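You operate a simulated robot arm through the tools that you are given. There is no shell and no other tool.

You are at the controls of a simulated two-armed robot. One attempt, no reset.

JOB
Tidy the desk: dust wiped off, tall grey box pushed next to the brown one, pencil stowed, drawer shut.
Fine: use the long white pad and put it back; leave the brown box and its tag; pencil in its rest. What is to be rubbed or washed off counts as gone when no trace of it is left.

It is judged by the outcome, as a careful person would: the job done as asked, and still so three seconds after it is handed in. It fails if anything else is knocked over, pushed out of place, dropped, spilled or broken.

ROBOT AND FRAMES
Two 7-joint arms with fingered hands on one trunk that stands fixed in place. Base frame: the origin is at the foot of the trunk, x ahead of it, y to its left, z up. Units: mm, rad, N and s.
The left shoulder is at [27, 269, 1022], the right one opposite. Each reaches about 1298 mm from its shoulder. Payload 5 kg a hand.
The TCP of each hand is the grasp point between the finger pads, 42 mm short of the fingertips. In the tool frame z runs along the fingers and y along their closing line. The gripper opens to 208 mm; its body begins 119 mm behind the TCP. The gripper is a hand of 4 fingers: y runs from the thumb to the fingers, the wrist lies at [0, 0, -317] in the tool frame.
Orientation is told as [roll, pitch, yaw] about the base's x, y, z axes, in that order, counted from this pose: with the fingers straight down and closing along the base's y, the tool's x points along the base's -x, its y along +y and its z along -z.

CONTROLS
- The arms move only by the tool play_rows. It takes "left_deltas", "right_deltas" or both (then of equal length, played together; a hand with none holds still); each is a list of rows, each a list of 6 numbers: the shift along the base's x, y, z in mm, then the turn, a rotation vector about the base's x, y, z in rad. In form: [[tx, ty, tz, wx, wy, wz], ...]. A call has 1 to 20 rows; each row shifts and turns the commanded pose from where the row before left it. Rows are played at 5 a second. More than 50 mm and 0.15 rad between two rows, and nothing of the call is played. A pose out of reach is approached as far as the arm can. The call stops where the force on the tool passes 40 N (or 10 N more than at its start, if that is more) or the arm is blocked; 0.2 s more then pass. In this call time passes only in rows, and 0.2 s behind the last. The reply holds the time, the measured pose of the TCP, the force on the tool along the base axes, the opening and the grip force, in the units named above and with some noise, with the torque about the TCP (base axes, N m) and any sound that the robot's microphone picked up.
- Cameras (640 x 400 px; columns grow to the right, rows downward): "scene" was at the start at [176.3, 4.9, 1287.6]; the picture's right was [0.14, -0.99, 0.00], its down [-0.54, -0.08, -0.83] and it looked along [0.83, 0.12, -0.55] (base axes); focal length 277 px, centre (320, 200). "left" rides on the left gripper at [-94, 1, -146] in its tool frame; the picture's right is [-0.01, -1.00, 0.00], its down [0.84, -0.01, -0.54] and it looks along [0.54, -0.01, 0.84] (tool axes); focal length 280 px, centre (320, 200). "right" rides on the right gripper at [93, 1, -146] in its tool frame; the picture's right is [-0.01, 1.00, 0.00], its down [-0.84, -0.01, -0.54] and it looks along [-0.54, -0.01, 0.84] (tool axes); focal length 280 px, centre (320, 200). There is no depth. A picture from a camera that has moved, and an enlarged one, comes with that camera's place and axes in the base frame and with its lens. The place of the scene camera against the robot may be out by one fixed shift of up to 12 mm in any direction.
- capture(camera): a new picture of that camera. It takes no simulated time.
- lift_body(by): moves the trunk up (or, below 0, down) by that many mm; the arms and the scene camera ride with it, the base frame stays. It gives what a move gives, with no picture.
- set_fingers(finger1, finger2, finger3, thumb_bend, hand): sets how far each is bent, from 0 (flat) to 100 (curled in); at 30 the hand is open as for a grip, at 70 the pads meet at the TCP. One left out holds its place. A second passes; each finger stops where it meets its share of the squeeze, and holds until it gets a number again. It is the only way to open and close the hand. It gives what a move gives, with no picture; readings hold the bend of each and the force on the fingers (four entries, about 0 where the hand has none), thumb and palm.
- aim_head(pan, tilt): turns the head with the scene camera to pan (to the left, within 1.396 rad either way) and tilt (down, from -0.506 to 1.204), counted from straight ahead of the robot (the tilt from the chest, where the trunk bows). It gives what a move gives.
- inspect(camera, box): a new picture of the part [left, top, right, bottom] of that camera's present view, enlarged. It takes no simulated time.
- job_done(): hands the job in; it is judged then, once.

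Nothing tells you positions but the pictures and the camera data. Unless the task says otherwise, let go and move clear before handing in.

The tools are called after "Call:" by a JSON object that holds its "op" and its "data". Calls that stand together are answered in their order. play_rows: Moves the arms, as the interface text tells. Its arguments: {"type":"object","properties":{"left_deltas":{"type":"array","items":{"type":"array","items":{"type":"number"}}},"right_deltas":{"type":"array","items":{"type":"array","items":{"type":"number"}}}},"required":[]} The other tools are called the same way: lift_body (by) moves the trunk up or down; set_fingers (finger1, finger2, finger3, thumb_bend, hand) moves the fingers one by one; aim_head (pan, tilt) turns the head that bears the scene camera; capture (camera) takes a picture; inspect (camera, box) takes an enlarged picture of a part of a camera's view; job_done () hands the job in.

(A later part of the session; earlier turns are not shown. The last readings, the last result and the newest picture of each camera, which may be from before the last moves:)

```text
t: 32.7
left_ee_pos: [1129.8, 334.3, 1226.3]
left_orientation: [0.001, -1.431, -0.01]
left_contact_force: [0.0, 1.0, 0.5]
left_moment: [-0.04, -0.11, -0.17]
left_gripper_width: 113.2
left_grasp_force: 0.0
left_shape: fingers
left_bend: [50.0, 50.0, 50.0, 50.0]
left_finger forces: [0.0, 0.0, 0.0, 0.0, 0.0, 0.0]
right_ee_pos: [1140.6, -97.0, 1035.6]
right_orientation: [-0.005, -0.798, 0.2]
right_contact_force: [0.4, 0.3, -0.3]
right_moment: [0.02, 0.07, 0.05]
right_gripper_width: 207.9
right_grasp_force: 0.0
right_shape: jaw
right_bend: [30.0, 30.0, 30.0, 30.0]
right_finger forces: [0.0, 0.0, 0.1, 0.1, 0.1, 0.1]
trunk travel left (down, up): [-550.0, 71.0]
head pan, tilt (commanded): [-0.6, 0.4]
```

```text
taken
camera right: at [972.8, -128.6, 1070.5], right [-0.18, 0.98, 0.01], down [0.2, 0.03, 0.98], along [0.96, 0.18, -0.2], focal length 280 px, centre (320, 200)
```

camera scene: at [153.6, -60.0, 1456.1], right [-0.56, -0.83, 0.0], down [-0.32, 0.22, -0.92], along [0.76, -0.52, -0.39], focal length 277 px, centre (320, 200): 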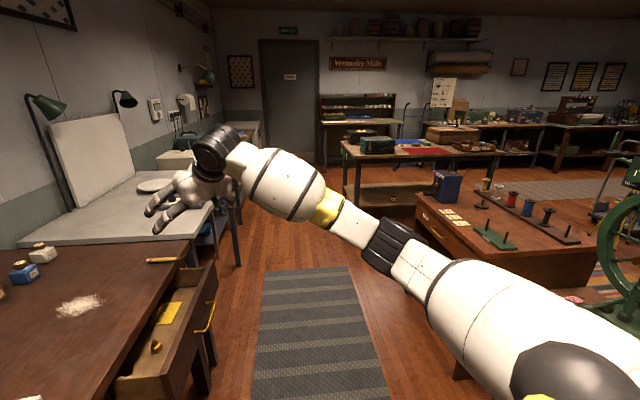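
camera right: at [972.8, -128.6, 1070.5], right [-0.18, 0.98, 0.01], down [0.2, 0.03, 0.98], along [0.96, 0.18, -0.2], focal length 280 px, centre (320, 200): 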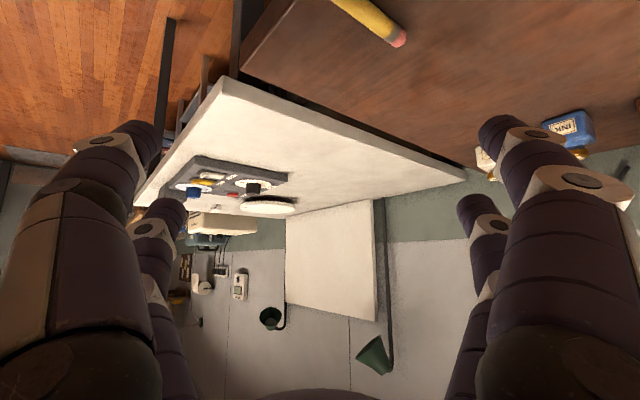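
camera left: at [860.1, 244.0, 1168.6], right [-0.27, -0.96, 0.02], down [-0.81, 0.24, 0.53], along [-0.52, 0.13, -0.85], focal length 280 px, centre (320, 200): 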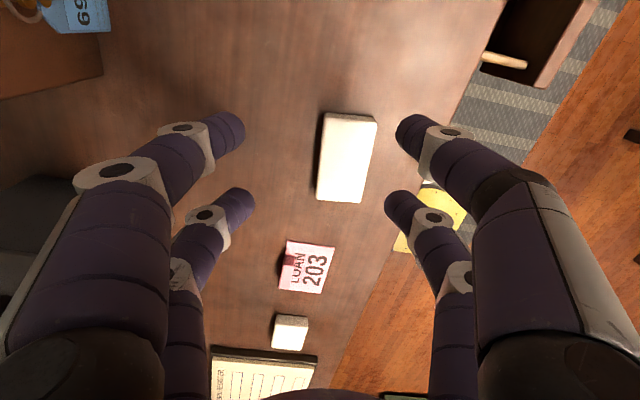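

The right arm reaches the pencil comfortably. The pencil's tip is close to the desk edge, so I'll look closely at that area.

Call:
{"op": "aim_head", "data": {"pan": 0.0, "tilt": 0.5}}

Call:
{"op": "capture", "data": {"camera": "scene"}}

Call:
{"op": "inspect", "data": {"camera": "scene", "box": [280, 130, 440, 230]}}

Call:
{"op": "inspect", "data": {"camera": "right", "box": [220, 0, 540, 200]}}

```text
t: 33.7
left_ee_pos: [1129.2, 333.9, 1226.7]
left_orientation: [0.006, -1.427, -0.014]
left_contact_force: [-0.3, 0.5, 0.0]
left_moment: [-0.01, 0.05, 0.02]
left_gripper_width: 113.2
left_grasp_force: 0.1
left_shape: fingers
left_bend: [50.0, 50.0, 50.0, 50.0]
left_finger forces: [0.0, 0.1, 0.1, 0.0, 0.1, 0.0]
right_ee_pos: [1140.2, -97.5, 1036.2]
right_orientation: [-0.004, -0.798, 0.198]
right_contact_force: [-0.2, -0.7, -0.4]
right_moment: [0.0, -0.01, 0.0]
right_gripper_width: 208.0
right_grasp_force: 0.2
right_shape: jaw
right_bend: [30.0, 30.0, 30.0, 30.0]
right_finger forces: [0.1, 0.0, 0.0, 0.0, 0.0, 0.1]
trunk travel left (down, up): [-550.0, 71.0]
head pan, tilt (commanded): [0.0, 0.499]
```

```text
taken
camera scene: at [168.2, -7.8, 1446.9], right [0.0, -1.0, 0.0], down [-0.48, 0.0, -0.88], along [0.88, 0.0, -0.48], focal length 277 px, centre (320, 200)
```

scene: 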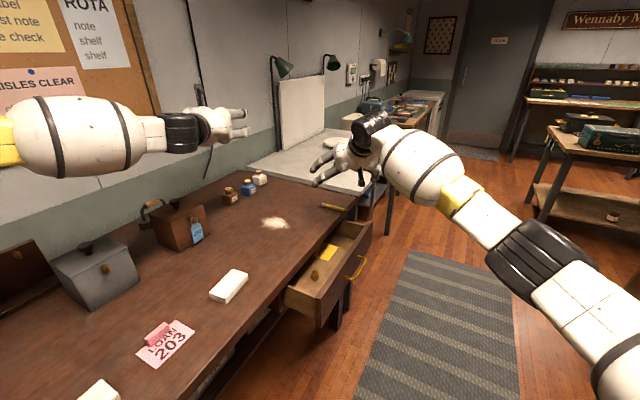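

```text
4.00 times, centred on (360, 180) of scene
camera zoom: at [168.2, -7.8, 1446.9], right [0.0, -1.0, 0.0], down [-0.48, 0.0, -0.88], along [0.88, 0.0, -0.48], focal length 1108 px, centre (160, 280)
```

zoom: 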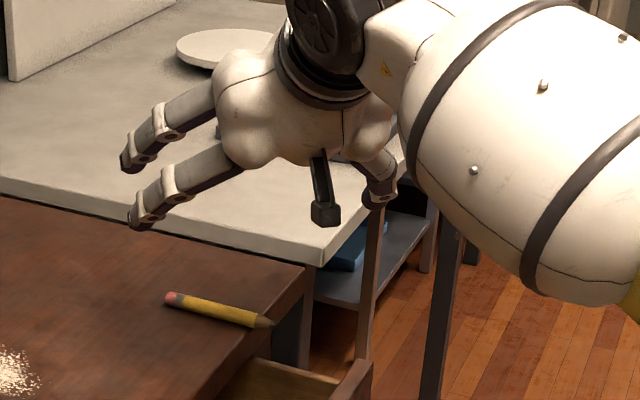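

```text
2.00 times, centred on (380, 100) of right
camera zoom: at [972.3, -129.5, 1070.8], right [-0.18, 0.98, 0.01], down [0.2, 0.03, 0.98], along [0.96, 0.18, -0.2], focal length 561 px, centre (200, 400)
```

zoom: 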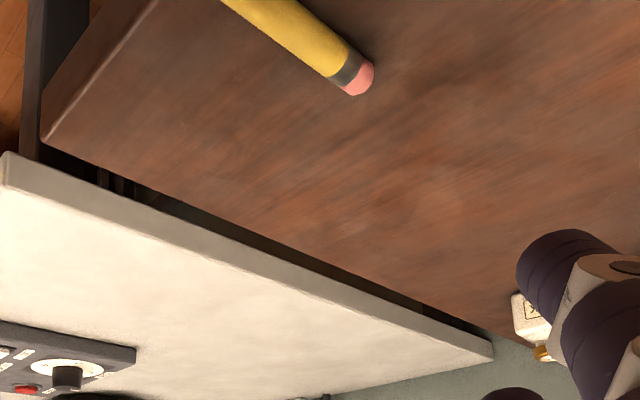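

Call:
{"op": "inspect", "data": {"camera": "scene", "box": [310, 185, 374, 225]}}

```text
10.00 times, centred on (342, 205) of scene
camera zoom: at [168.2, -7.8, 1446.9], right [0.0, -1.0, 0.0], down [-0.48, 0.0, -0.88], along [0.88, 0.0, -0.48], focal length 2771 px, centre (100, 150)
```

zoom: 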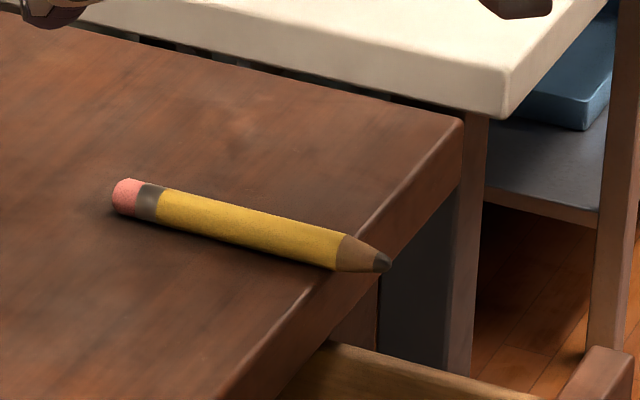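

The pencil is about 12 mm thick and 122 mm long, centred near (1157, −65), with its tip overhanging the front edge by about 20 mm. I'll rotate the right hand so its fingers lean along the pencil and its closing line runs across it, after backing off a little.

Call:
{"op": "play_rows", "data": {"right_deltas": [[-20, 0, 0, 0, 0, 0.116], [-20, 0, 0, 0, 0, 0.116], [-20, 0, 0, 0, 0, 0.116], [-20, 0, 0, 0, 0, 0.116], [-20, 0, 0, 0, 0, 0.116], [-20, 0, 0, 0, 0, 0.116], [-10, 0, 0, 0, 0, 0.116], [-10, 0, 0, 0, 0, 0.116]]}}

Call:
{"op": "capture", "data": {"camera": "right"}}

Call:
{"op": "capture", "data": {"camera": "scene"}}

```text
t: 35.5
left_ee_pos: [1129.0, 333.1, 1225.6]
left_orientation: [0.005, -1.43, -0.013]
left_contact_force: [-0.6, -0.6, 0.2]
left_moment: [0.0, -0.01, 0.01]
left_gripper_width: 113.1
left_grasp_force: 0.0
left_shape: fingers
left_bend: [50.0, 50.0, 50.0, 50.0]
left_finger forces: [0.0, 0.0, 0.2, 0.1, 0.0, 0.0]
right_ee_pos: [995.9, -95.6, 1036.2]
right_orientation: [-0.003, -0.797, 1.129]
right_contact_force: [0.0, -0.4, -0.2]
right_moment: [0.01, -0.02, 0.0]
right_gripper_width: 208.0
right_grasp_force: 0.1
right_shape: jaw
right_bend: [30.0, 30.0, 30.0, 30.0]
right_finger forces: [0.1, 0.1, 0.0, 0.1, 0.0, 0.0]
trunk travel left (down, up): [-550.0, 71.0]
head pan, tilt (commanded): [0.0, 0.499]
```

```text
taken
camera right: at [921.4, -249.2, 1072.5], right [-0.9, 0.44, 0.01], down [0.1, 0.18, 0.98], along [0.43, 0.88, -0.2], focal length 280 px, centre (320, 200)
```

right: 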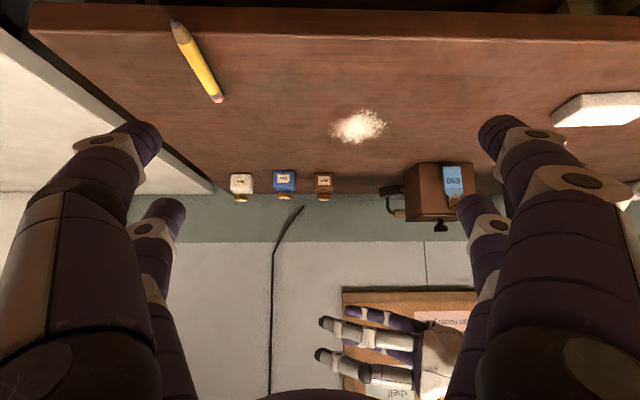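

```text
taken
camera scene: at [168.2, -7.7, 1446.9], right [0.0, -1.0, 0.0], down [-0.48, 0.0, -0.88], along [0.88, 0.0, -0.48], focal length 277 px, centre (320, 200)
```

scene: 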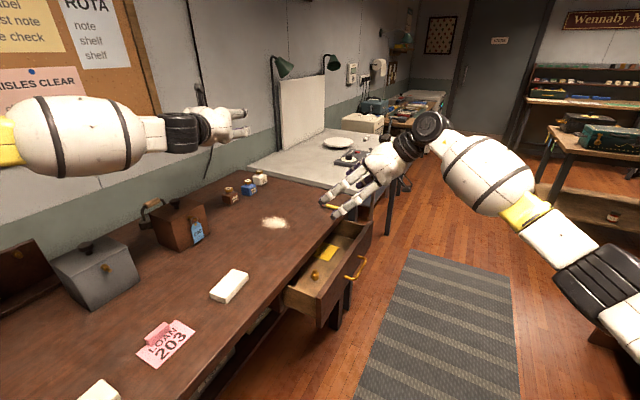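

The right hand took this pose without trouble. I'll shape the fingers to see which digits form the pair nearest its camera.

Call:
{"op": "set_fingers", "data": {"hand": "right", "finger1": 62, "thumb_bend": 62}}

Call:
{"op": "capture", "data": {"camera": "right"}}

Call:
{"op": "set_fingers", "data": {"hand": "right", "finger1": 70, "finger2": 50, "finger3": 30, "thumb_bend": 62}}

Call:
{"op": "capture", "data": {"camera": "right"}}

```text
t: 36.5
left_ee_pos: [1129.2, 332.3, 1227.4]
left_orientation: [0.006, -1.428, -0.013]
left_contact_force: [-1.2, 0.3, -0.4]
left_moment: [-0.01, 0.02, -0.02]
left_gripper_width: 112.9
left_grasp_force: 0.1
left_shape: fingers
left_bend: [50.0, 50.0, 50.0, 50.0]
left_finger forces: [0.0, 0.0, 0.0, 0.1, 0.1, 0.0]
right_ee_pos: [996.5, -96.1, 1037.4]
right_orientation: [-0.003, -0.797, 1.124]
right_contact_force: [-0.2, 0.2, -0.2]
right_moment: [0.02, -0.03, -0.01]
right_gripper_width: 50.4
right_grasp_force: 0.0
right_shape: fingers
right_bend: [62.0, 30.0, 30.0, 62.0]
right_finger forces: [0.0, 0.0, 0.0, 0.0, 0.0, 0.0]
trunk travel left (down, up): [-550.0, 71.0]
head pan, tilt (commanded): [0.0, 0.499]
```

```text
taken
camera right: at [921.6, -249.4, 1072.2], right [-0.9, 0.44, 0.01], down [0.1, 0.18, 0.98], along [0.43, 0.88, -0.2], focal length 280 px, centre (320, 200)
```

right: 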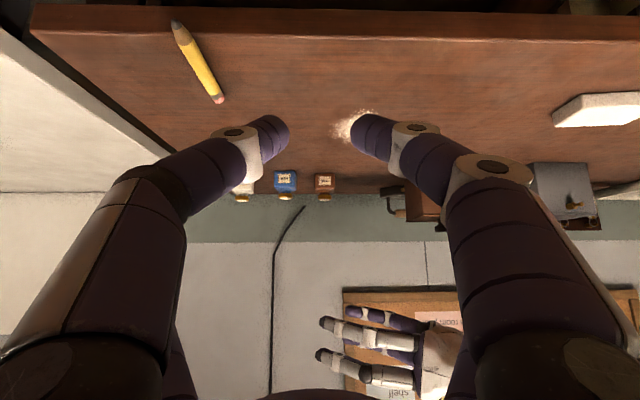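

```text
t: 37.5
left_ee_pos: [1130.2, 333.9, 1227.7]
left_orientation: [0.003, -1.431, -0.014]
left_contact_force: [0.1, 0.2, -0.9]
left_moment: [0.02, 0.03, 0.02]
left_gripper_width: 113.1
left_grasp_force: 0.0
left_shape: fingers
left_bend: [50.0, 50.0, 50.0, 50.0]
left_finger forces: [0.1, 0.0, 0.0, 0.1, 0.1, 0.0]
right_ee_pos: [995.7, -96.1, 1037.4]
right_orientation: [-0.005, -0.797, 1.127]
right_contact_force: [0.0, 0.1, 0.4]
right_moment: [0.01, 0.0, 0.03]
right_gripper_width: 31.1
right_grasp_force: 0.1
right_shape: fingers
right_bend: [70.0, 50.0, 30.0, 62.0]
right_finger forces: [0.1, 0.1, 0.0, 0.1, 0.0, 0.1]
trunk travel left (down, up): [-550.0, 71.0]
head pan, tilt (commanded): [0.0, 0.499]
```

```text
taken
camera right: at [921.6, -249.4, 1072.2], right [-0.9, 0.44, 0.01], down [0.1, 0.18, 0.98], along [0.43, 0.88, -0.2], focal length 280 px, centre (320, 200)
```

right: 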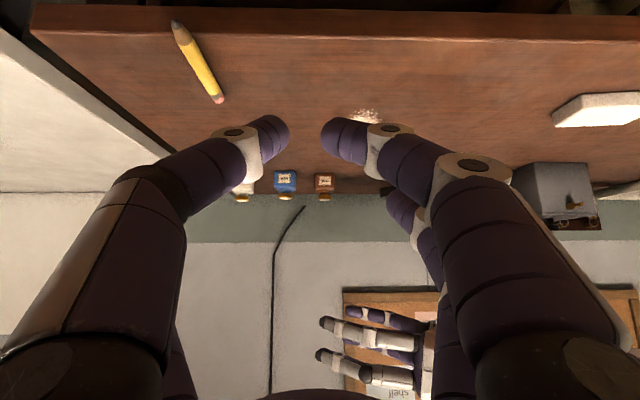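

The camera-side pair is the thumb (far side of the pencil) and finger 1 (robot side); fingers 2 and 3 form the other pair. I'll shape that pair into a cage and move above the pencil with a slight extra lean.

Call:
{"op": "set_fingers", "data": {"hand": "right", "finger1": 65, "finger2": 45, "finger3": 45, "thumb_bend": 57}}

Call:
{"op": "play_rows", "data": {"right_deltas": [[33.7, 7.5, -11.8, -0.02, -0.0375, -0.011], [33.7, 7.5, -11.8, -0.02, -0.0375, -0.011], [33.7, 7.5, -11.8, -0.02, -0.0375, -0.011], [33.7, 7.5, -11.8, -0.02, -0.0375, -0.011]]}}

Call:
{"op": "capture", "data": {"camera": "right"}}

Call:
{"op": "inspect", "data": {"camera": "scene", "box": [280, 130, 440, 230]}}

```text
t: 38.5
left_ee_pos: [1128.3, 332.0, 1226.5]
left_orientation: [0.004, -1.43, -0.014]
left_contact_force: [0.0, -0.2, 0.0]
left_moment: [-0.01, -0.02, 0.0]
left_gripper_width: 113.0
left_grasp_force: 0.1
left_shape: fingers
left_bend: [50.0, 50.0, 50.0, 50.0]
left_finger forces: [0.0, 0.0, 0.0, 0.0, 0.0, 0.0]
right_ee_pos: [997.1, -96.8, 1036.1]
right_orientation: [-0.002, -0.798, 1.126]
right_contact_force: [-0.2, 0.3, -0.5]
right_moment: [0.02, 0.05, -0.03]
right_gripper_width: 57.7
right_grasp_force: 0.1
right_shape: fingers
right_bend: [65.0, 45.0, 45.0, 56.0]
right_finger forces: [0.1, 0.1, 0.0, 0.0, 0.0, 0.1]
trunk travel left (down, up): [-550.0, 71.0]
head pan, tilt (commanded): [0.0, 0.499]
```

```text
t: 39.5
left_ee_pos: [1129.0, 336.1, 1226.2]
left_orientation: [-0.001, -1.43, -0.006]
left_contact_force: [-0.7, 2.1, -0.4]
left_moment: [-0.09, -0.08, -0.26]
left_gripper_width: 113.2
left_grasp_force: 0.1
left_shape: fingers
left_bend: [50.0, 50.0, 50.0, 50.0]
left_finger forces: [0.1, 0.0, 0.0, 0.0, 0.0, 0.0]
right_ee_pos: [1131.2, -66.1, 990.8]
right_orientation: [-0.247, -0.778, 1.259]
right_contact_force: [-0.4, 0.4, 1.1]
right_moment: [-0.03, 0.03, 0.03]
right_gripper_width: 58.1
right_grasp_force: 0.0
right_shape: fingers
right_bend: [65.0, 45.0, 45.0, 56.0]
right_finger forces: [0.0, 0.0, 0.0, 0.0, 0.0, 0.0]
trunk travel left (down, up): [-550.0, 71.0]
head pan, tilt (commanded): [0.0, 0.499]
```

```text
taken
camera right: at [1043.9, -211.8, 1026.5], right [-0.87, 0.47, -0.16], down [-0.04, 0.26, 0.97], along [0.5, 0.84, -0.2], focal length 280 px, centre (320, 200)
```

right: 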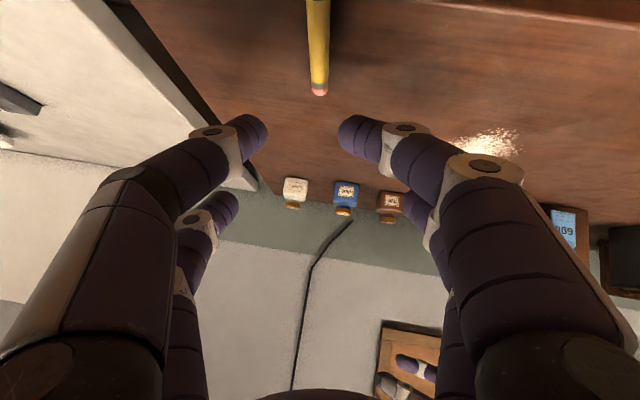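

```text
4.00 times, centred on (360, 180) of scene
camera zoom: at [167.8, -6.5, 1447.0], right [0.0, -1.0, 0.0], down [-0.48, 0.0, -0.88], along [0.88, 0.0, -0.48], focal length 1108 px, centre (160, 280)
```

zoom: 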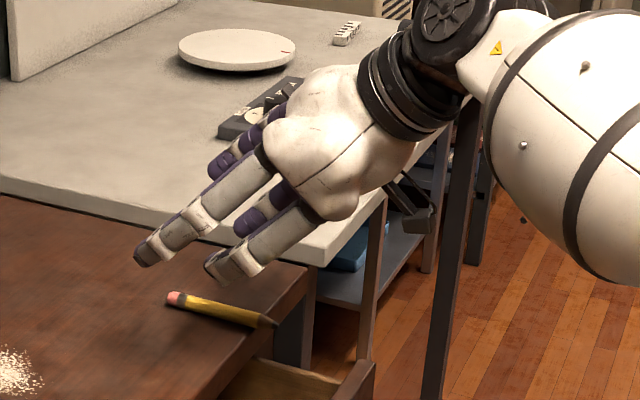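

The cage is aligned with the pencil, but because of the lean the thumb tip sits higher than finger 1. I'll use unequal bends (thumb less, finger 1 more) so both tips are level.

Call:
{"op": "set_fingers", "data": {"hand": "right", "finger1": 74, "thumb_bend": 50}}

Call:
{"op": "capture", "data": {"camera": "right"}}

```text
t: 40.5
left_ee_pos: [1129.3, 333.0, 1227.5]
left_orientation: [0.005, -1.428, -0.014]
left_contact_force: [0.2, -0.7, -0.7]
left_moment: [-0.04, -0.02, 0.04]
left_gripper_width: 113.0
left_grasp_force: 0.1
left_shape: fingers
left_bend: [50.0, 50.0, 50.0, 50.0]
left_finger forces: [0.0, 0.0, 0.0, 0.0, 0.0, 0.0]
right_ee_pos: [1130.8, -68.7, 989.6]
right_orientation: [-0.246, -0.779, 1.254]
right_contact_force: [0.2, 0.2, -0.5]
right_moment: [0.03, 0.05, -0.05]
right_gripper_width: 52.8
right_grasp_force: 0.1
right_shape: fingers
right_bend: [74.0, 45.0, 45.0, 50.0]
right_finger forces: [0.1, 0.0, 0.0, 0.0, 0.0, 0.1]
trunk travel left (down, up): [-550.0, 71.0]
head pan, tilt (commanded): [0.0, 0.499]
```

```text
taken
camera right: at [1043.8, -214.1, 1025.2], right [-0.87, 0.47, -0.16], down [-0.04, 0.26, 0.97], along [0.5, 0.84, -0.2], focal length 280 px, centre (320, 200)
```

right: 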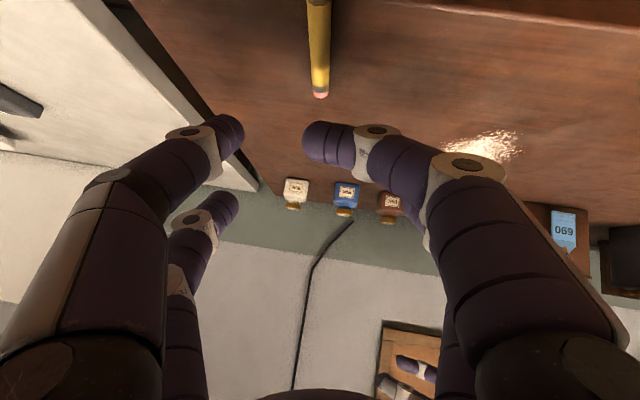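

Call:
{"op": "set_fingers", "data": {"hand": "right", "finger1": 72, "thumb_bend": 50}}

Call:
{"op": "play_rows", "data": {"right_deltas": [[0, 2, -15, 0, 0, 0], [0, 0, -15, 0, 0, 0], [0, 0, -15, 0, 0, 0], [0, 0, -12, 0, 0, 0]]}}

Call:
{"op": "capture", "data": {"camera": "right"}}

Call:
{"op": "inspect", "data": {"camera": "scene", "box": [300, 160, 396, 220]}}

```text
t: 41.5
left_ee_pos: [1129.1, 332.8, 1226.9]
left_orientation: [0.005, -1.429, -0.015]
left_contact_force: [-1.1, 0.5, 0.3]
left_moment: [-0.01, -0.02, 0.0]
left_gripper_width: 113.2
left_grasp_force: 0.1
left_shape: fingers
left_bend: [50.0, 50.0, 50.0, 50.0]
left_finger forces: [0.0, 0.0, 0.1, 0.1, 0.0, 0.1]
right_ee_pos: [1131.9, -67.6, 990.5]
right_orientation: [-0.244, -0.78, 1.253]
right_contact_force: [-0.1, 0.1, 0.1]
right_moment: [-0.02, 0.0, -0.01]
right_gripper_width: 56.6
right_grasp_force: 0.0
right_shape: fingers
right_bend: [72.0, 45.0, 45.0, 50.0]
right_finger forces: [0.0, 0.0, 0.0, 0.0, 0.1, 0.0]
trunk travel left (down, up): [-550.0, 71.0]
head pan, tilt (commanded): [0.0, 0.499]
```

```text
t: 42.5
left_ee_pos: [1129.4, 333.6, 1227.3]
left_orientation: [0.006, -1.431, -0.013]
left_contact_force: [0.6, 1.3, 0.3]
left_moment: [0.02, -0.03, 0.0]
left_gripper_width: 113.1
left_grasp_force: 0.1
left_shape: fingers
left_bend: [50.0, 50.0, 50.0, 50.0]
left_finger forces: [0.0, 0.0, 0.0, 0.1, 0.1, 0.0]
right_ee_pos: [1132.4, -65.6, 931.4]
right_orientation: [-0.244, -0.78, 1.254]
right_contact_force: [0.6, 0.4, -0.2]
right_moment: [-0.01, 0.04, 0.0]
right_gripper_width: 56.7
right_grasp_force: 0.0
right_shape: fingers
right_bend: [72.0, 45.0, 45.0, 50.0]
right_finger forces: [0.0, 0.0, 0.1, 0.0, 0.0, 0.0]
trunk travel left (down, up): [-550.0, 71.0]
head pan, tilt (commanded): [0.0, 0.499]
```

```text
taken
camera right: at [1044.7, -211.8, 966.4], right [-0.87, 0.47, -0.16], down [-0.04, 0.26, 0.97], along [0.5, 0.84, -0.2], focal length 280 px, centre (320, 200)
```

right: 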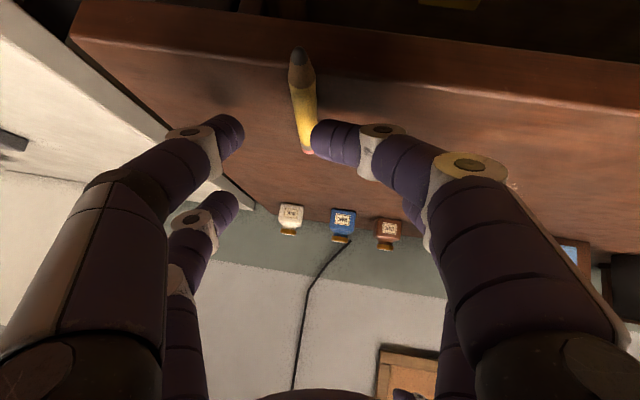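

```text
6.67 times, centred on (348, 190) of scene
camera zoom: at [168.5, -7.8, 1446.9], right [0.0, -1.0, 0.0], down [-0.48, 0.0, -0.88], along [0.88, 0.0, -0.48], focal length 1847 px, centre (133, 267)
```

zoom: 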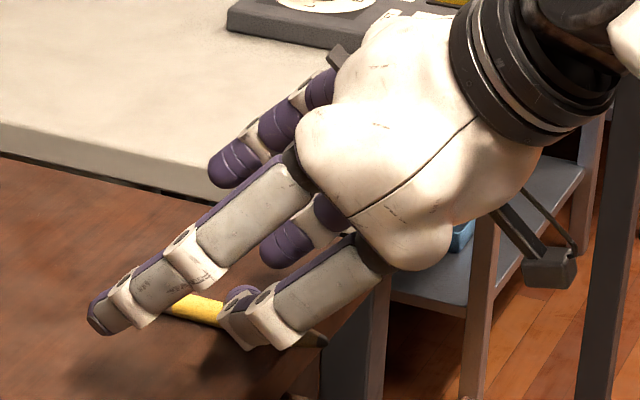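

The thumb is beyond the pencil and finger 1 just on the robot side. I'll shift the hand 8 mm toward the robot for clearance, then lower it further while watching the force.

Call:
{"op": "play_rows", "data": {"right_deltas": [[-7, 3.8, 0, 0, 0, 0], [0, 0, -5, 0, 0, 0], [0, 0, -5, 0, 0, 0], [0, 0, -3, 0, 0, 0]]}}

Call:
{"op": "capture", "data": {"camera": "right"}}

Call:
{"op": "inspect", "data": {"camera": "scene", "box": [300, 160, 396, 220]}}

```text
t: 43.5
left_ee_pos: [1129.1, 333.3, 1225.4]
left_orientation: [0.005, -1.431, -0.013]
left_contact_force: [0.7, 0.5, -0.4]
left_moment: [0.02, 0.04, 0.02]
left_gripper_width: 113.1
left_grasp_force: 0.0
left_shape: fingers
left_bend: [50.0, 50.0, 50.0, 50.0]
left_finger forces: [0.0, 0.0, 0.0, 0.0, 0.1, 0.0]
right_ee_pos: [1125.6, -61.7, 918.0]
right_orientation: [-0.244, -0.78, 1.254]
right_contact_force: [0.1, -0.5, -0.3]
right_moment: [-0.05, -0.07, 0.02]
right_gripper_width: 56.9
right_grasp_force: 0.0
right_shape: fingers
right_bend: [72.0, 45.0, 45.0, 50.0]
right_finger forces: [0.0, 0.0, 0.1, 0.0, 0.0, 0.1]
trunk travel left (down, up): [-550.0, 71.0]
head pan, tilt (commanded): [0.0, 0.499]
```

```text
taken
camera right: at [1037.9, -207.6, 953.8], right [-0.87, 0.47, -0.16], down [-0.04, 0.26, 0.97], along [0.5, 0.84, -0.2], focal length 280 px, centre (320, 200)
```

right: 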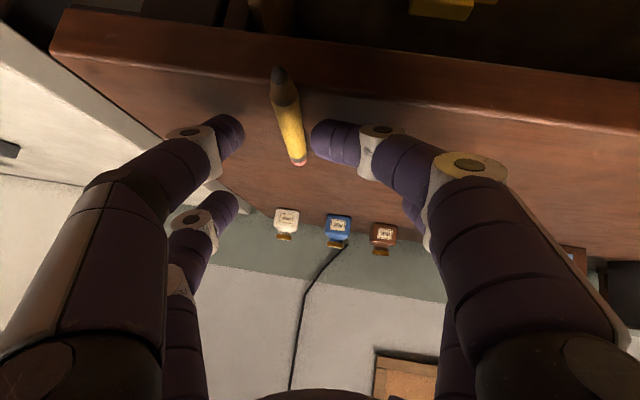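

```text
6.67 times, centred on (348, 190) of scene
camera zoom: at [168.2, -7.7, 1446.9], right [0.0, -1.0, 0.0], down [-0.48, 0.0, -0.88], along [0.88, 0.0, -0.48], focal length 1847 px, centre (133, 267)
```

zoom: 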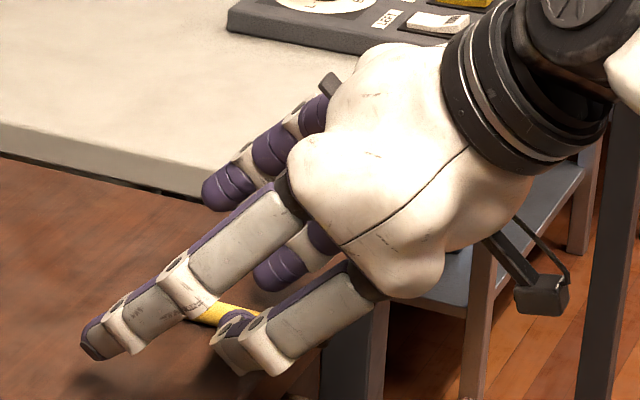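

Call:
{"op": "play_rows", "data": {"right_deltas": [[0, 0, -2, 0, 0, 0], [0, 0, -2, 0, 0, 0]]}}

Call:
{"op": "capture", "data": {"camera": "right"}}

```text
t: 44.1
left_ee_pos: [1128.0, 332.5, 1226.9]
left_orientation: [0.005, -1.428, -0.014]
left_contact_force: [0.1, -0.1, -0.2]
left_moment: [0.0, 0.0, 0.0]
left_gripper_width: 113.3
left_grasp_force: 0.1
left_shape: fingers
left_bend: [50.0, 50.0, 50.0, 50.0]
left_finger forces: [0.0, 0.0, 0.0, 0.0, 0.0, 0.1]
right_ee_pos: [1125.0, -61.2, 915.9]
right_orientation: [-0.243, -0.781, 1.25]
right_contact_force: [0.3, 0.7, 0.2]
right_moment: [0.0, 0.01, -0.02]
right_gripper_width: 57.0
right_grasp_force: 0.0
right_shape: fingers
right_bend: [72.0, 45.0, 45.0, 50.0]
right_finger forces: [0.0, 0.0, 0.1, 0.0, 0.1, 0.1]
trunk travel left (down, up): [-550.0, 71.0]
head pan, tilt (commanded): [0.0, 0.499]
```

```text
taken
camera right: at [1038.1, -207.8, 949.9], right [-0.87, 0.47, -0.16], down [-0.04, 0.26, 0.97], along [0.5, 0.84, -0.2], focal length 280 px, centre (320, 200)
```

right: 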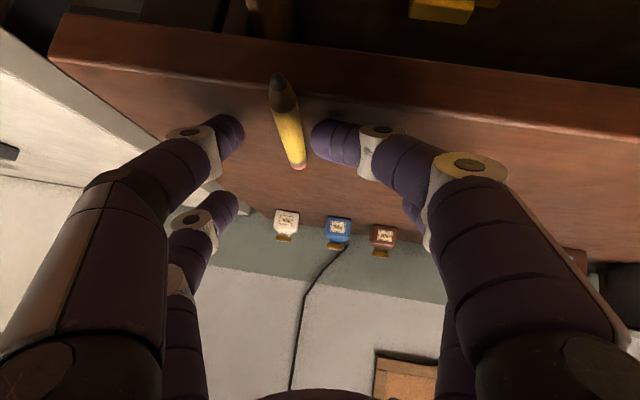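

Call:
{"op": "play_rows", "data": {"right_deltas": [[0, 0, -1.5, 0, 0, 0], [0, 0, -1.5, 0, 0, 0], [0, 0, -1.5, 0, 0, 0]]}}

Call:
{"op": "inspect", "data": {"camera": "right", "box": [200, 50, 400, 175]}}

```text
t: 44.9
left_ee_pos: [1127.2, 333.2, 1226.8]
left_orientation: [0.002, -1.432, -0.011]
left_contact_force: [-1.6, 0.1, 0.0]
left_moment: [-0.01, 0.01, -0.01]
left_gripper_width: 112.9
left_grasp_force: 0.1
left_shape: fingers
left_bend: [50.0, 50.0, 50.0, 50.0]
left_finger forces: [0.0, 0.0, 0.1, 0.1, 0.0, 0.0]
right_ee_pos: [1124.4, -60.4, 912.4]
right_orientation: [-0.246, -0.781, 1.254]
right_contact_force: [-2.1, 2.1, 8.8]
right_moment: [0.1, 0.05, 0.02]
right_gripper_width: 56.3
right_grasp_force: 4.2
right_shape: fingers
right_bend: [72.0, 45.0, 45.0, 50.0]
right_finger forces: [8.7, 0.0, 0.0, 0.0, 0.0, 0.1]
trunk travel left (down, up): [-550.0, 71.0]
head pan, tilt (commanded): [0.0, 0.499]
```

```text
3.20 times, centred on (300, 112) of right
camera zoom: at [1037.4, -207.1, 947.8], right [-0.87, 0.47, -0.16], down [-0.04, 0.25, 0.97], along [0.5, 0.84, -0.2], focal length 897 px, centre (384, 480)
```

zoom: 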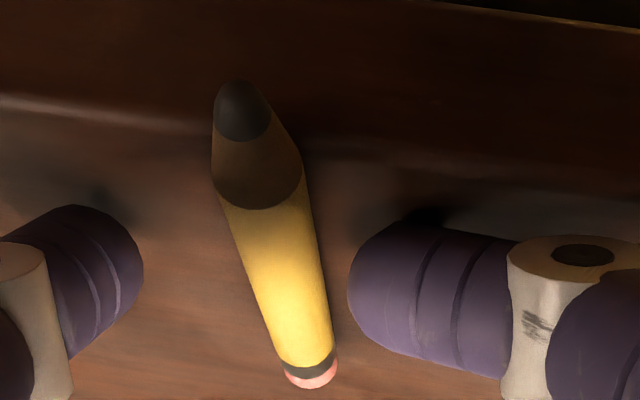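

Finger 1 touched the desk at TCP z ≈ 913, which puts the desk top at about 864. I'll lift 2 mm and close the thumb onto the pencil.

Call:
{"op": "play_rows", "data": {"right_deltas": [[0, 0, 3, 0, 0, 0]]}}

Call:
{"op": "set_fingers", "data": {"hand": "right", "thumb_bend": 57}}

Call:
{"op": "inspect", "data": {"camera": "right", "box": [200, 50, 400, 175]}}

```text
t: 45.3
left_ee_pos: [1128.7, 332.9, 1227.6]
left_orientation: [0.004, -1.431, -0.014]
left_contact_force: [0.0, -0.4, 0.3]
left_moment: [0.01, -0.02, 0.0]
left_gripper_width: 113.0
left_grasp_force: 0.0
left_shape: fingers
left_bend: [50.0, 50.0, 50.0, 50.0]
left_finger forces: [0.0, 0.0, 0.1, 0.0, 0.0, 0.0]
right_ee_pos: [1124.4, -62.7, 914.0]
right_orientation: [-0.245, -0.779, 1.252]
right_contact_force: [0.0, 1.1, 2.6]
right_moment: [0.1, -0.05, 0.02]
right_gripper_width: 56.2
right_grasp_force: 1.2
right_shape: fingers
right_bend: [72.0, 45.0, 45.0, 50.0]
right_finger forces: [2.8, 0.0, 0.1, 0.0, 0.0, 0.1]
trunk travel left (down, up): [-550.0, 71.0]
head pan, tilt (commanded): [0.0, 0.499]
```

```text
t: 46.3
left_ee_pos: [1128.5, 332.5, 1227.2]
left_orientation: [0.005, -1.428, -0.014]
left_contact_force: [-0.7, -0.2, -0.5]
left_moment: [0.05, 0.0, -0.04]
left_gripper_width: 112.8
left_grasp_force: 0.0
left_shape: fingers
left_bend: [50.0, 50.0, 50.0, 50.0]
left_finger forces: [0.0, 0.0, 0.0, 0.0, 0.0, 0.0]
right_ee_pos: [1124.1, -60.9, 912.8]
right_orientation: [-0.244, -0.776, 1.254]
right_contact_force: [-0.2, 0.0, 0.7]
right_moment: [-0.01, -0.05, -0.01]
right_gripper_width: 41.0
right_grasp_force: 0.2
right_shape: fingers
right_bend: [72.0, 45.0, 45.0, 56.0]
right_finger forces: [0.7, 0.0, 0.1, 0.1, 0.0, 0.1]
trunk travel left (down, up): [-550.0, 71.0]
head pan, tilt (commanded): [0.0, 0.499]
```

```text
3.20 times, centred on (300, 112) of right
camera zoom: at [1037.7, -207.8, 948.7], right [-0.87, 0.47, -0.16], down [-0.04, 0.26, 0.97], along [0.5, 0.84, -0.2], focal length 897 px, centre (384, 480)
```

zoom: 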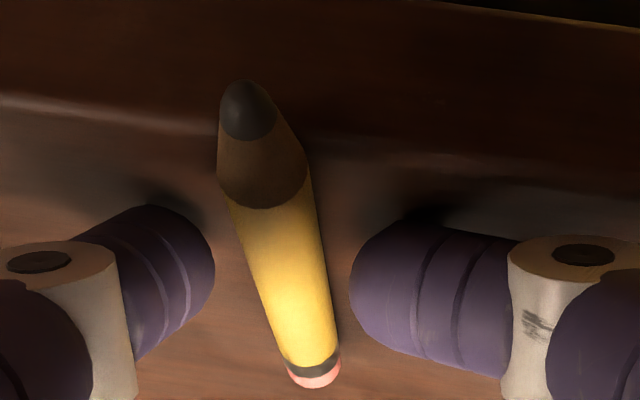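

Call:
{"op": "set_fingers", "data": {"hand": "right", "thumb_bend": 64}}

Call:
{"op": "inspect", "data": {"camera": "right", "box": [200, 50, 400, 175]}}

```text
t: 47.3
left_ee_pos: [1129.3, 333.0, 1227.0]
left_orientation: [0.006, -1.427, -0.013]
left_contact_force: [0.1, -0.1, -0.4]
left_moment: [0.03, -0.02, 0.0]
left_gripper_width: 113.0
left_grasp_force: 0.0
left_shape: fingers
left_bend: [50.0, 50.0, 50.0, 50.0]
left_finger forces: [0.1, 0.1, 0.0, 0.0, 0.0, 0.0]
right_ee_pos: [1126.3, -60.6, 914.3]
right_orientation: [-0.243, -0.78, 1.254]
right_contact_force: [0.3, -0.1, 2.2]
right_moment: [-0.03, -0.06, 0.02]
right_gripper_width: 22.2
right_grasp_force: 2.4
right_shape: fingers
right_bend: [72.0, 45.0, 45.0, 64.0]
right_finger forces: [2.7, 0.0, 0.0, 0.1, 1.3, 0.0]
trunk travel left (down, up): [-550.0, 71.0]
head pan, tilt (commanded): [0.0, 0.499]
```

```text
3.20 times, centred on (300, 112) of right
camera zoom: at [1037.7, -207.8, 949.0], right [-0.87, 0.47, -0.16], down [-0.04, 0.26, 0.97], along [0.5, 0.84, -0.2], focal length 897 px, centre (384, 480)
```

zoom: 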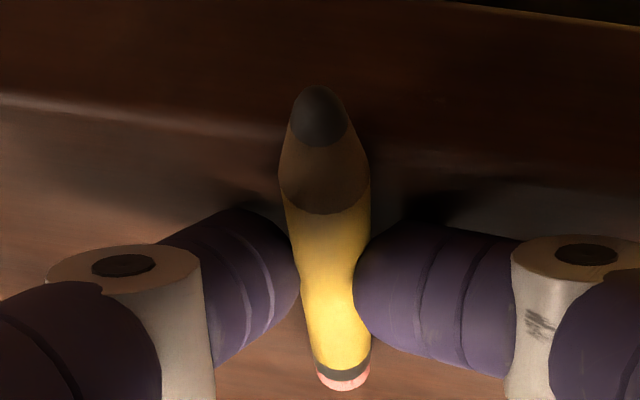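

The pencil is now lightly pinched between thumb and finger 1. I'll tighten and check.

Call:
{"op": "set_fingers", "data": {"hand": "right", "finger1": 78, "thumb_bend": 70}}

Call:
{"op": "inspect", "data": {"camera": "right", "box": [200, 50, 400, 175]}}

```text
t: 48.3
left_ee_pos: [1128.3, 333.2, 1225.9]
left_orientation: [0.004, -1.428, -0.014]
left_contact_force: [-0.6, 0.6, 0.4]
left_moment: [0.01, 0.02, 0.03]
left_gripper_width: 113.1
left_grasp_force: 0.0
left_shape: fingers
left_bend: [50.0, 50.0, 50.0, 50.0]
left_finger forces: [0.0, 0.0, 0.0, 0.0, 0.0, 0.0]
right_ee_pos: [1124.9, -60.9, 912.7]
right_orientation: [-0.245, -0.778, 1.255]
right_contact_force: [0.4, -0.6, 1.5]
right_moment: [-0.07, -0.15, 0.0]
right_gripper_width: 19.1
right_grasp_force: 9.6
right_shape: fingers
right_bend: [76.0, 45.0, 45.0, 67.0]
right_finger forces: [8.5, 0.0, 0.1, 0.0, 11.0, 0.1]
trunk travel left (down, up): [-550.0, 71.0]
head pan, tilt (commanded): [0.0, 0.499]
```

```text
3.20 times, centred on (300, 112) of right
camera zoom: at [1037.8, -207.8, 948.9], right [-0.87, 0.47, -0.16], down [-0.04, 0.26, 0.97], along [0.5, 0.84, -0.2], focal length 897 px, centre (384, 480)
```

zoom: 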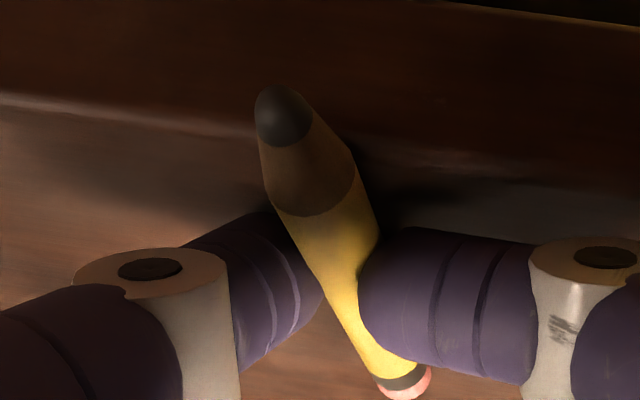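

The pencil is held with about 10 N and has turned slightly. I'll lift a few millimetres, slowly, and check that it follows.

Call:
{"op": "play_rows", "data": {"right_deltas": [[0, 0, 3, 0, 0, 0], [0, 0, 4, 0, 0, 0], [0, 0, 4, 0, 0, 0]]}}

Call:
{"op": "capture", "data": {"camera": "right"}}

Call:
{"op": "inspect", "data": {"camera": "scene", "box": [300, 160, 396, 220]}}

```text
t: 49.1
left_ee_pos: [1128.8, 333.0, 1225.6]
left_orientation: [0.006, -1.429, -0.014]
left_contact_force: [-0.8, 0.6, -0.2]
left_moment: [0.02, 0.03, 0.0]
left_gripper_width: 112.9
left_grasp_force: 0.0
left_shape: fingers
left_bend: [50.0, 50.0, 50.0, 50.0]
left_finger forces: [0.0, 0.1, 0.0, 0.0, 0.1, 0.0]
right_ee_pos: [1125.0, -60.9, 923.8]
right_orientation: [-0.245, -0.779, 1.254]
right_contact_force: [0.2, 0.1, -0.5]
right_moment: [-0.02, -0.01, 0.0]
right_gripper_width: 19.1
right_grasp_force: 9.0
right_shape: fingers
right_bend: [76.0, 45.0, 45.0, 67.0]
right_finger forces: [8.6, 0.0, 0.0, 0.0, 9.2, 0.1]
trunk travel left (down, up): [-550.0, 71.0]
head pan, tilt (commanded): [0.0, 0.499]
```

```text
taken
camera right: at [1037.6, -207.6, 959.2], right [-0.87, 0.47, -0.16], down [-0.04, 0.26, 0.97], along [0.5, 0.84, -0.2], focal length 280 px, centre (320, 200)
```

right: 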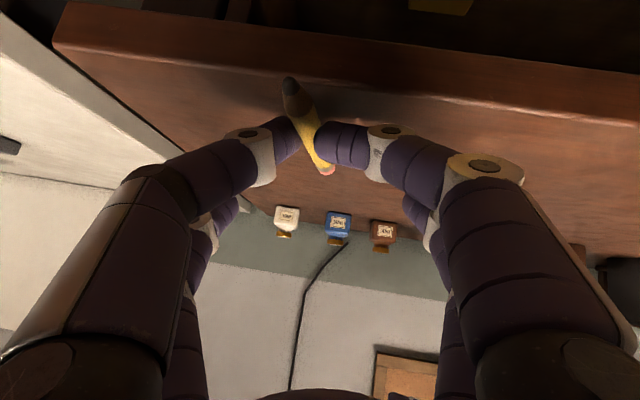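

```text
6.67 times, centred on (348, 190) of scene
camera zoom: at [168.1, -7.7, 1446.9], right [0.0, -1.0, 0.0], down [-0.48, 0.0, -0.88], along [0.88, 0.0, -0.48], focal length 1847 px, centre (133, 267)
```

zoom: 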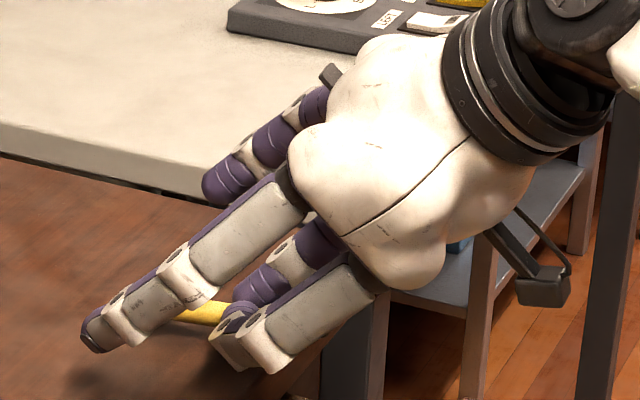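

The pencil is firmly held and off the desk. Before carrying it, I'll raise it a bit and bring the left arm back to a neutral, fingers-down pose so it's out of the way.

Call:
{"op": "play_rows", "data": {"right_deltas": [[0, 0, 15, 0, 0, 0], [0, 0, 20, 0, 0, 0], [0, 0, 20, 0, 0, 0], [0, 0, 20, 0, 0, 0]]}}

Call:
{"op": "play_rows", "data": {"left_deltas": [[-38, 6, 2, 0, 0.102, 0], [-38, 6, 2, 0, 0.102, 0], [-38, 6, 2, 0, 0.102, 0], [-38, 6, 2, 0, 0.102, 0], [-38, 6, 2, 0, 0.102, 0], [-38, 6, 2, 0, 0.102, 0], [-38, 6, 2, 0, 0.102, 0], [-38, 6, 2, 0, 0.102, 0], [-38, 6, 2, 0, 0.102, 0], [-38, 6, 2, 0, 0.102, 0], [-38, 6, 2, 0, 0.102, 0], [-38, 6, 2, 0, 0.102, 0], [-38, 6, 2, 0, 0.102, 0], [-38, 6, 2, 0, 0.102, 0]]}}

Call:
{"op": "capture", "data": {"camera": "right"}}

```text
t: 50.1
left_ee_pos: [1128.6, 335.1, 1226.9]
left_orientation: [0.002, -1.432, -0.011]
left_contact_force: [-1.0, 1.5, 0.8]
left_moment: [-0.03, 0.02, -0.08]
left_gripper_width: 113.1
left_grasp_force: 0.1
left_shape: fingers
left_bend: [50.0, 50.0, 50.0, 50.0]
left_finger forces: [0.0, 0.0, 0.0, 0.1, 0.0, 0.1]
right_ee_pos: [1124.5, -61.9, 999.5]
right_orientation: [-0.245, -0.781, 1.253]
right_contact_force: [-0.1, 0.2, -0.5]
right_moment: [-0.03, -0.05, -0.06]
right_gripper_width: 19.2
right_grasp_force: 8.4
right_shape: fingers
right_bend: [76.0, 45.0, 45.0, 67.0]
right_finger forces: [8.6, 0.0, 0.0, 0.0, 9.2, 0.0]
trunk travel left (down, up): [-550.0, 71.0]
head pan, tilt (commanded): [0.0, 0.499]
```

```text
t: 53.1
left_ee_pos: [598.5, 414.8, 1255.7]
left_orientation: [-0.008, -0.001, -0.001]
left_contact_force: [0.0, 0.3, -0.3]
left_moment: [-0.02, -0.01, -0.04]
left_gripper_width: 112.8
left_grasp_force: 0.0
left_shape: fingers
left_bend: [50.0, 50.0, 50.0, 50.0]
left_finger forces: [0.0, 0.0, 0.0, 0.0, 0.1, 0.0]
right_ee_pos: [1124.3, -62.2, 998.4]
right_orientation: [-0.245, -0.777, 1.251]
right_contact_force: [-1.2, 0.6, -0.5]
right_moment: [-0.03, -0.02, -0.02]
right_gripper_width: 19.6
right_grasp_force: 8.7
right_shape: fingers
right_bend: [76.0, 45.0, 45.0, 67.0]
right_finger forces: [8.8, 0.0, 0.0, 0.1, 9.2, 0.0]
trunk travel left (down, up): [-550.0, 71.0]
head pan, tilt (commanded): [0.0, 0.499]
```

```text
taken
camera right: at [1037.5, -208.5, 1034.2], right [-0.87, 0.47, -0.16], down [-0.04, 0.26, 0.97], along [0.5, 0.84, -0.2], focal length 280 px, centre (320, 200)
```

right: 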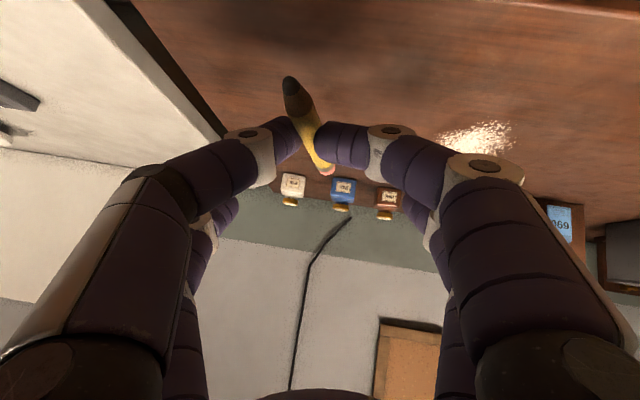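

The pencil stays put in the right hand. I'll carry it to a clear spot near (890, 150) on the desk, turning it so the left hand can take it naturally.

Call:
{"op": "play_rows", "data": {"right_deltas": [[-29, 28, 0, 0, 0, -0.1125], [-30, 28.5, 0, 0, 0, -0.1125], [-30, 28.5, 0, 0, 0, -0.1125], [-30, 28.5, 0, 0, 0, -0.1125], [-30, 28.5, 0, 0, 0, -0.1125], [-30, 29, 0, 0, 0, -0.1125], [-30, 29, 0, 0, 0, -0.1125], [-30, 29, 0, 0, 0, -0.1125]]}}

Call:
{"op": "capture", "data": {"camera": "right"}}

Call:
{"op": "capture", "data": {"camera": "scene"}}

```text
t: 54.9
left_ee_pos: [598.1, 418.0, 1253.6]
left_orientation: [-0.009, -0.003, -0.002]
left_contact_force: [-1.1, 1.3, -0.1]
left_moment: [-0.26, -0.12, 0.01]
left_gripper_width: 112.9
left_grasp_force: 0.1
left_shape: fingers
left_bend: [50.0, 50.0, 50.0, 50.0]
left_finger forces: [0.0, 0.0, 0.1, 0.0, 0.0, 0.0]
right_ee_pos: [883.8, 166.6, 1003.2]
right_orientation: [-0.244, -0.78, 0.349]
right_contact_force: [0.5, -0.7, 0.1]
right_moment: [0.07, 0.09, 0.1]
right_gripper_width: 18.9
right_grasp_force: 8.9
right_shape: fingers
right_bend: [76.0, 45.0, 45.0, 67.0]
right_finger forces: [8.6, 0.1, 0.0, 0.0, 9.1, 0.0]
trunk travel left (down, up): [-550.0, 71.0]
head pan, tilt (commanded): [0.0, 0.499]
```

```text
taken
camera right: at [715.6, 144.1, 1037.6], right [-0.16, 0.97, -0.16], down [0.17, 0.19, 0.97], along [0.97, 0.13, -0.2], focal length 280 px, centre (320, 200)
```

right: 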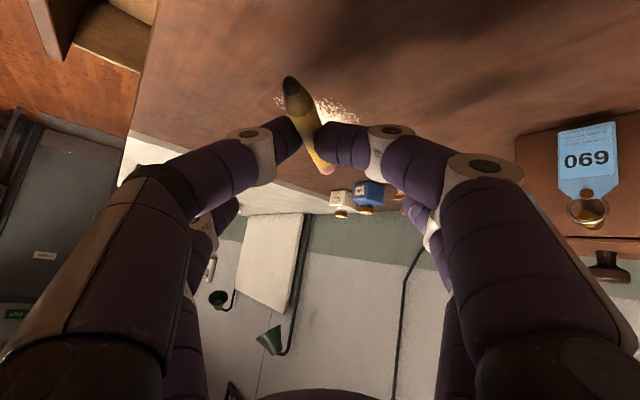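

```text
taken
camera scene: at [167.6, -6.3, 1447.0], right [0.0, -1.0, 0.0], down [-0.48, 0.0, -0.88], along [0.88, 0.0, -0.48], focal length 277 px, centre (320, 200)
```

scene: 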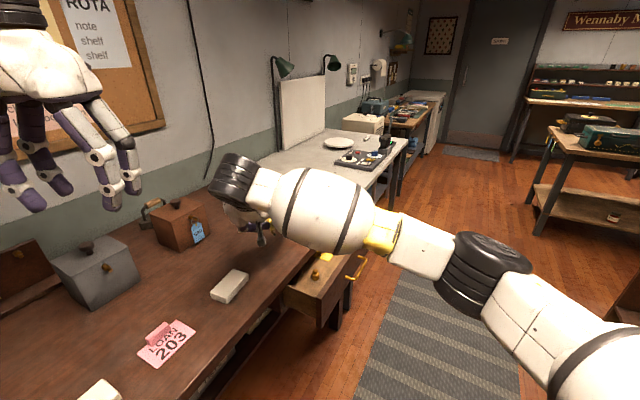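

Now I lower the pencil to the desk there.

Call:
{"op": "play_rows", "data": {"right_deltas": [[0, 0, -20, 0, 0, 0], [0, 0, -20, 0, 0, 0], [0, 0, -20, 0, 0, 0], [0, 0, -16, 0, 0, 0], [0, 0, -6, 0, 0, 0], [0, 0, -3, 0, 0, 0]]}}

Call:
{"op": "inspect", "data": {"camera": "right", "box": [200, 50, 400, 175]}}

```text
t: 56.3
left_ee_pos: [599.3, 415.1, 1255.7]
left_orientation: [-0.007, -0.003, -0.001]
left_contact_force: [0.7, -0.4, 0.4]
left_moment: [-0.02, 0.0, 0.04]
left_gripper_width: 113.0
left_grasp_force: 0.1
left_shape: fingers
left_bend: [50.0, 50.0, 50.0, 50.0]
left_finger forces: [0.0, 0.0, 0.1, 0.1, 0.0, 0.0]
right_ee_pos: [886.6, 167.0, 916.0]
right_orientation: [-0.244, -0.779, 0.35]
right_contact_force: [0.0, 0.6, 1.0]
right_moment: [-0.02, 0.0, 0.01]
right_gripper_width: 19.2
right_grasp_force: 8.8
right_shape: fingers
right_bend: [76.0, 45.0, 45.0, 67.0]
right_finger forces: [8.6, 0.0, 0.0, 0.1, 9.1, 0.1]
trunk travel left (down, up): [-550.0, 71.0]
head pan, tilt (commanded): [0.0, 0.499]
```

```text
3.20 times, centred on (300, 112) of right
camera zoom: at [717.5, 143.8, 950.1], right [-0.17, 0.97, -0.16], down [0.18, 0.19, 0.97], along [0.97, 0.13, -0.2], focal length 897 px, centre (384, 480)
```

zoom: 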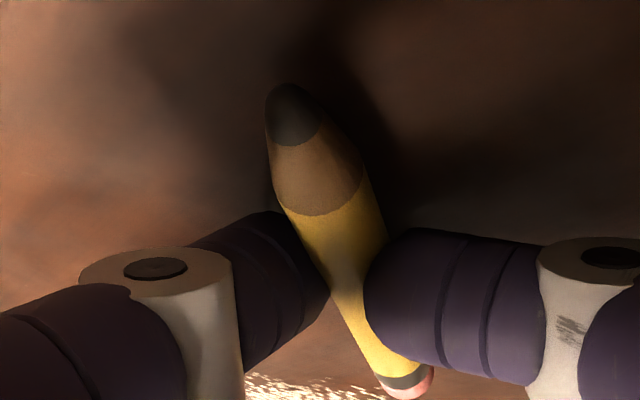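

Call:
{"op": "play_rows", "data": {"right_deltas": [[0, 0, -1.5, 0, 0, 0], [0, 0, -1.5, 0, 0, 0]]}}

```text
t: 56.9
left_ee_pos: [599.9, 415.7, 1255.2]
left_orientation: [-0.007, -0.003, -0.002]
left_contact_force: [-0.2, 0.0, -0.1]
left_moment: [-0.02, 0.02, -0.02]
left_gripper_width: 113.0
left_grasp_force: 0.0
left_shape: fingers
left_bend: [50.0, 50.0, 50.0, 50.0]
left_finger forces: [0.0, 0.0, 0.0, 0.1, 0.1, 0.0]
right_ee_pos: [886.0, 167.5, 913.3]
right_orientation: [-0.245, -0.781, 0.354]
right_contact_force: [-3.1, -1.0, 9.5]
right_moment: [-0.44, 0.06, -0.14]
right_gripper_width: 19.1
right_grasp_force: 14.0
right_shape: fingers
right_bend: [76.0, 45.0, 45.0, 68.0]
right_finger forces: [9.0, 0.0, 0.0, 0.1, 19.0, 0.0]
trunk travel left (down, up): [-550.0, 71.0]
head pan, tilt (commanded): [0.0, 0.499]
```

Contact with the desk confirmed. I'll ease up slightly and release gently.

Call:
{"op": "play_rows", "data": {"right_deltas": [[0, 0, 1.5, 0, 0, 0]]}}

Call:
{"op": "set_fingers", "data": {"hand": "right", "finger1": 73, "thumb_bend": 63}}

Call:
{"op": "inspect", "data": {"camera": "right", "box": [200, 50, 400, 175]}}

```text
t: 57.3
left_ee_pos: [598.2, 415.9, 1255.0]
left_orientation: [-0.007, -0.004, -0.002]
left_contact_force: [0.1, 0.3, 0.6]
left_moment: [0.01, 0.01, 0.03]
left_gripper_width: 113.1
left_grasp_force: 0.2
left_shape: fingers
left_bend: [50.0, 50.0, 50.0, 50.0]
left_finger forces: [0.0, 0.0, 0.0, 0.0, 0.1, 0.0]
right_ee_pos: [886.7, 168.1, 913.7]
right_orientation: [-0.244, -0.781, 0.352]
right_contact_force: [-1.6, -1.3, 7.7]
right_moment: [-0.31, -0.01, -0.09]
right_gripper_width: 19.1
right_grasp_force: 12.7
right_shape: fingers
right_bend: [76.0, 45.0, 45.0, 68.0]
right_finger forces: [8.9, 0.1, 0.0, 0.0, 16.7, 0.0]
trunk travel left (down, up): [-550.0, 71.0]
head pan, tilt (commanded): [0.0, 0.499]
```

```text
t: 58.3
left_ee_pos: [598.5, 416.5, 1255.3]
left_orientation: [-0.008, -0.004, -0.001]
left_contact_force: [0.3, -0.7, 1.0]
left_moment: [-0.02, 0.02, 0.03]
left_gripper_width: 113.1
left_grasp_force: 0.0
left_shape: fingers
left_bend: [50.0, 50.0, 50.0, 50.0]
left_finger forces: [0.0, 0.0, 0.0, 0.0, 0.0, 0.0]
right_ee_pos: [887.1, 167.9, 914.1]
right_orientation: [-0.244, -0.779, 0.352]
right_contact_force: [-1.2, 2.9, 9.3]
right_moment: [-0.17, -0.07, 0.02]
right_gripper_width: 21.0
right_grasp_force: 5.6
right_shape: fingers
right_bend: [73.0, 45.0, 45.0, 63.0]
right_finger forces: [2.5, 0.0, 0.0, 0.1, 9.2, 0.0]
trunk travel left (down, up): [-550.0, 71.0]
head pan, tilt (commanded): [0.0, 0.499]
```

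```text
3.20 times, centred on (300, 112) of right
camera zoom: at [717.2, 144.9, 948.5], right [-0.17, 0.97, -0.16], down [0.17, 0.19, 0.97], along [0.97, 0.13, -0.2], focal length 897 px, centre (384, 480)
```

zoom: 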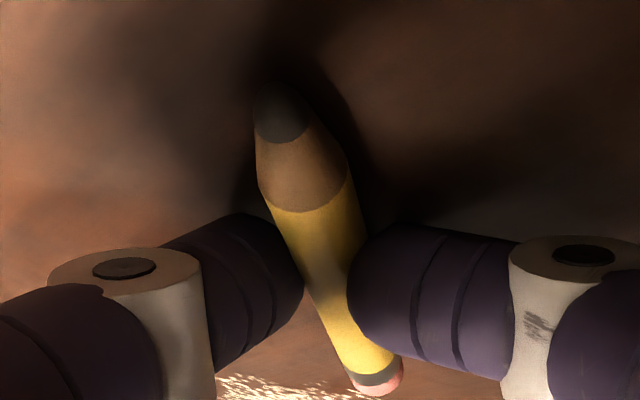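

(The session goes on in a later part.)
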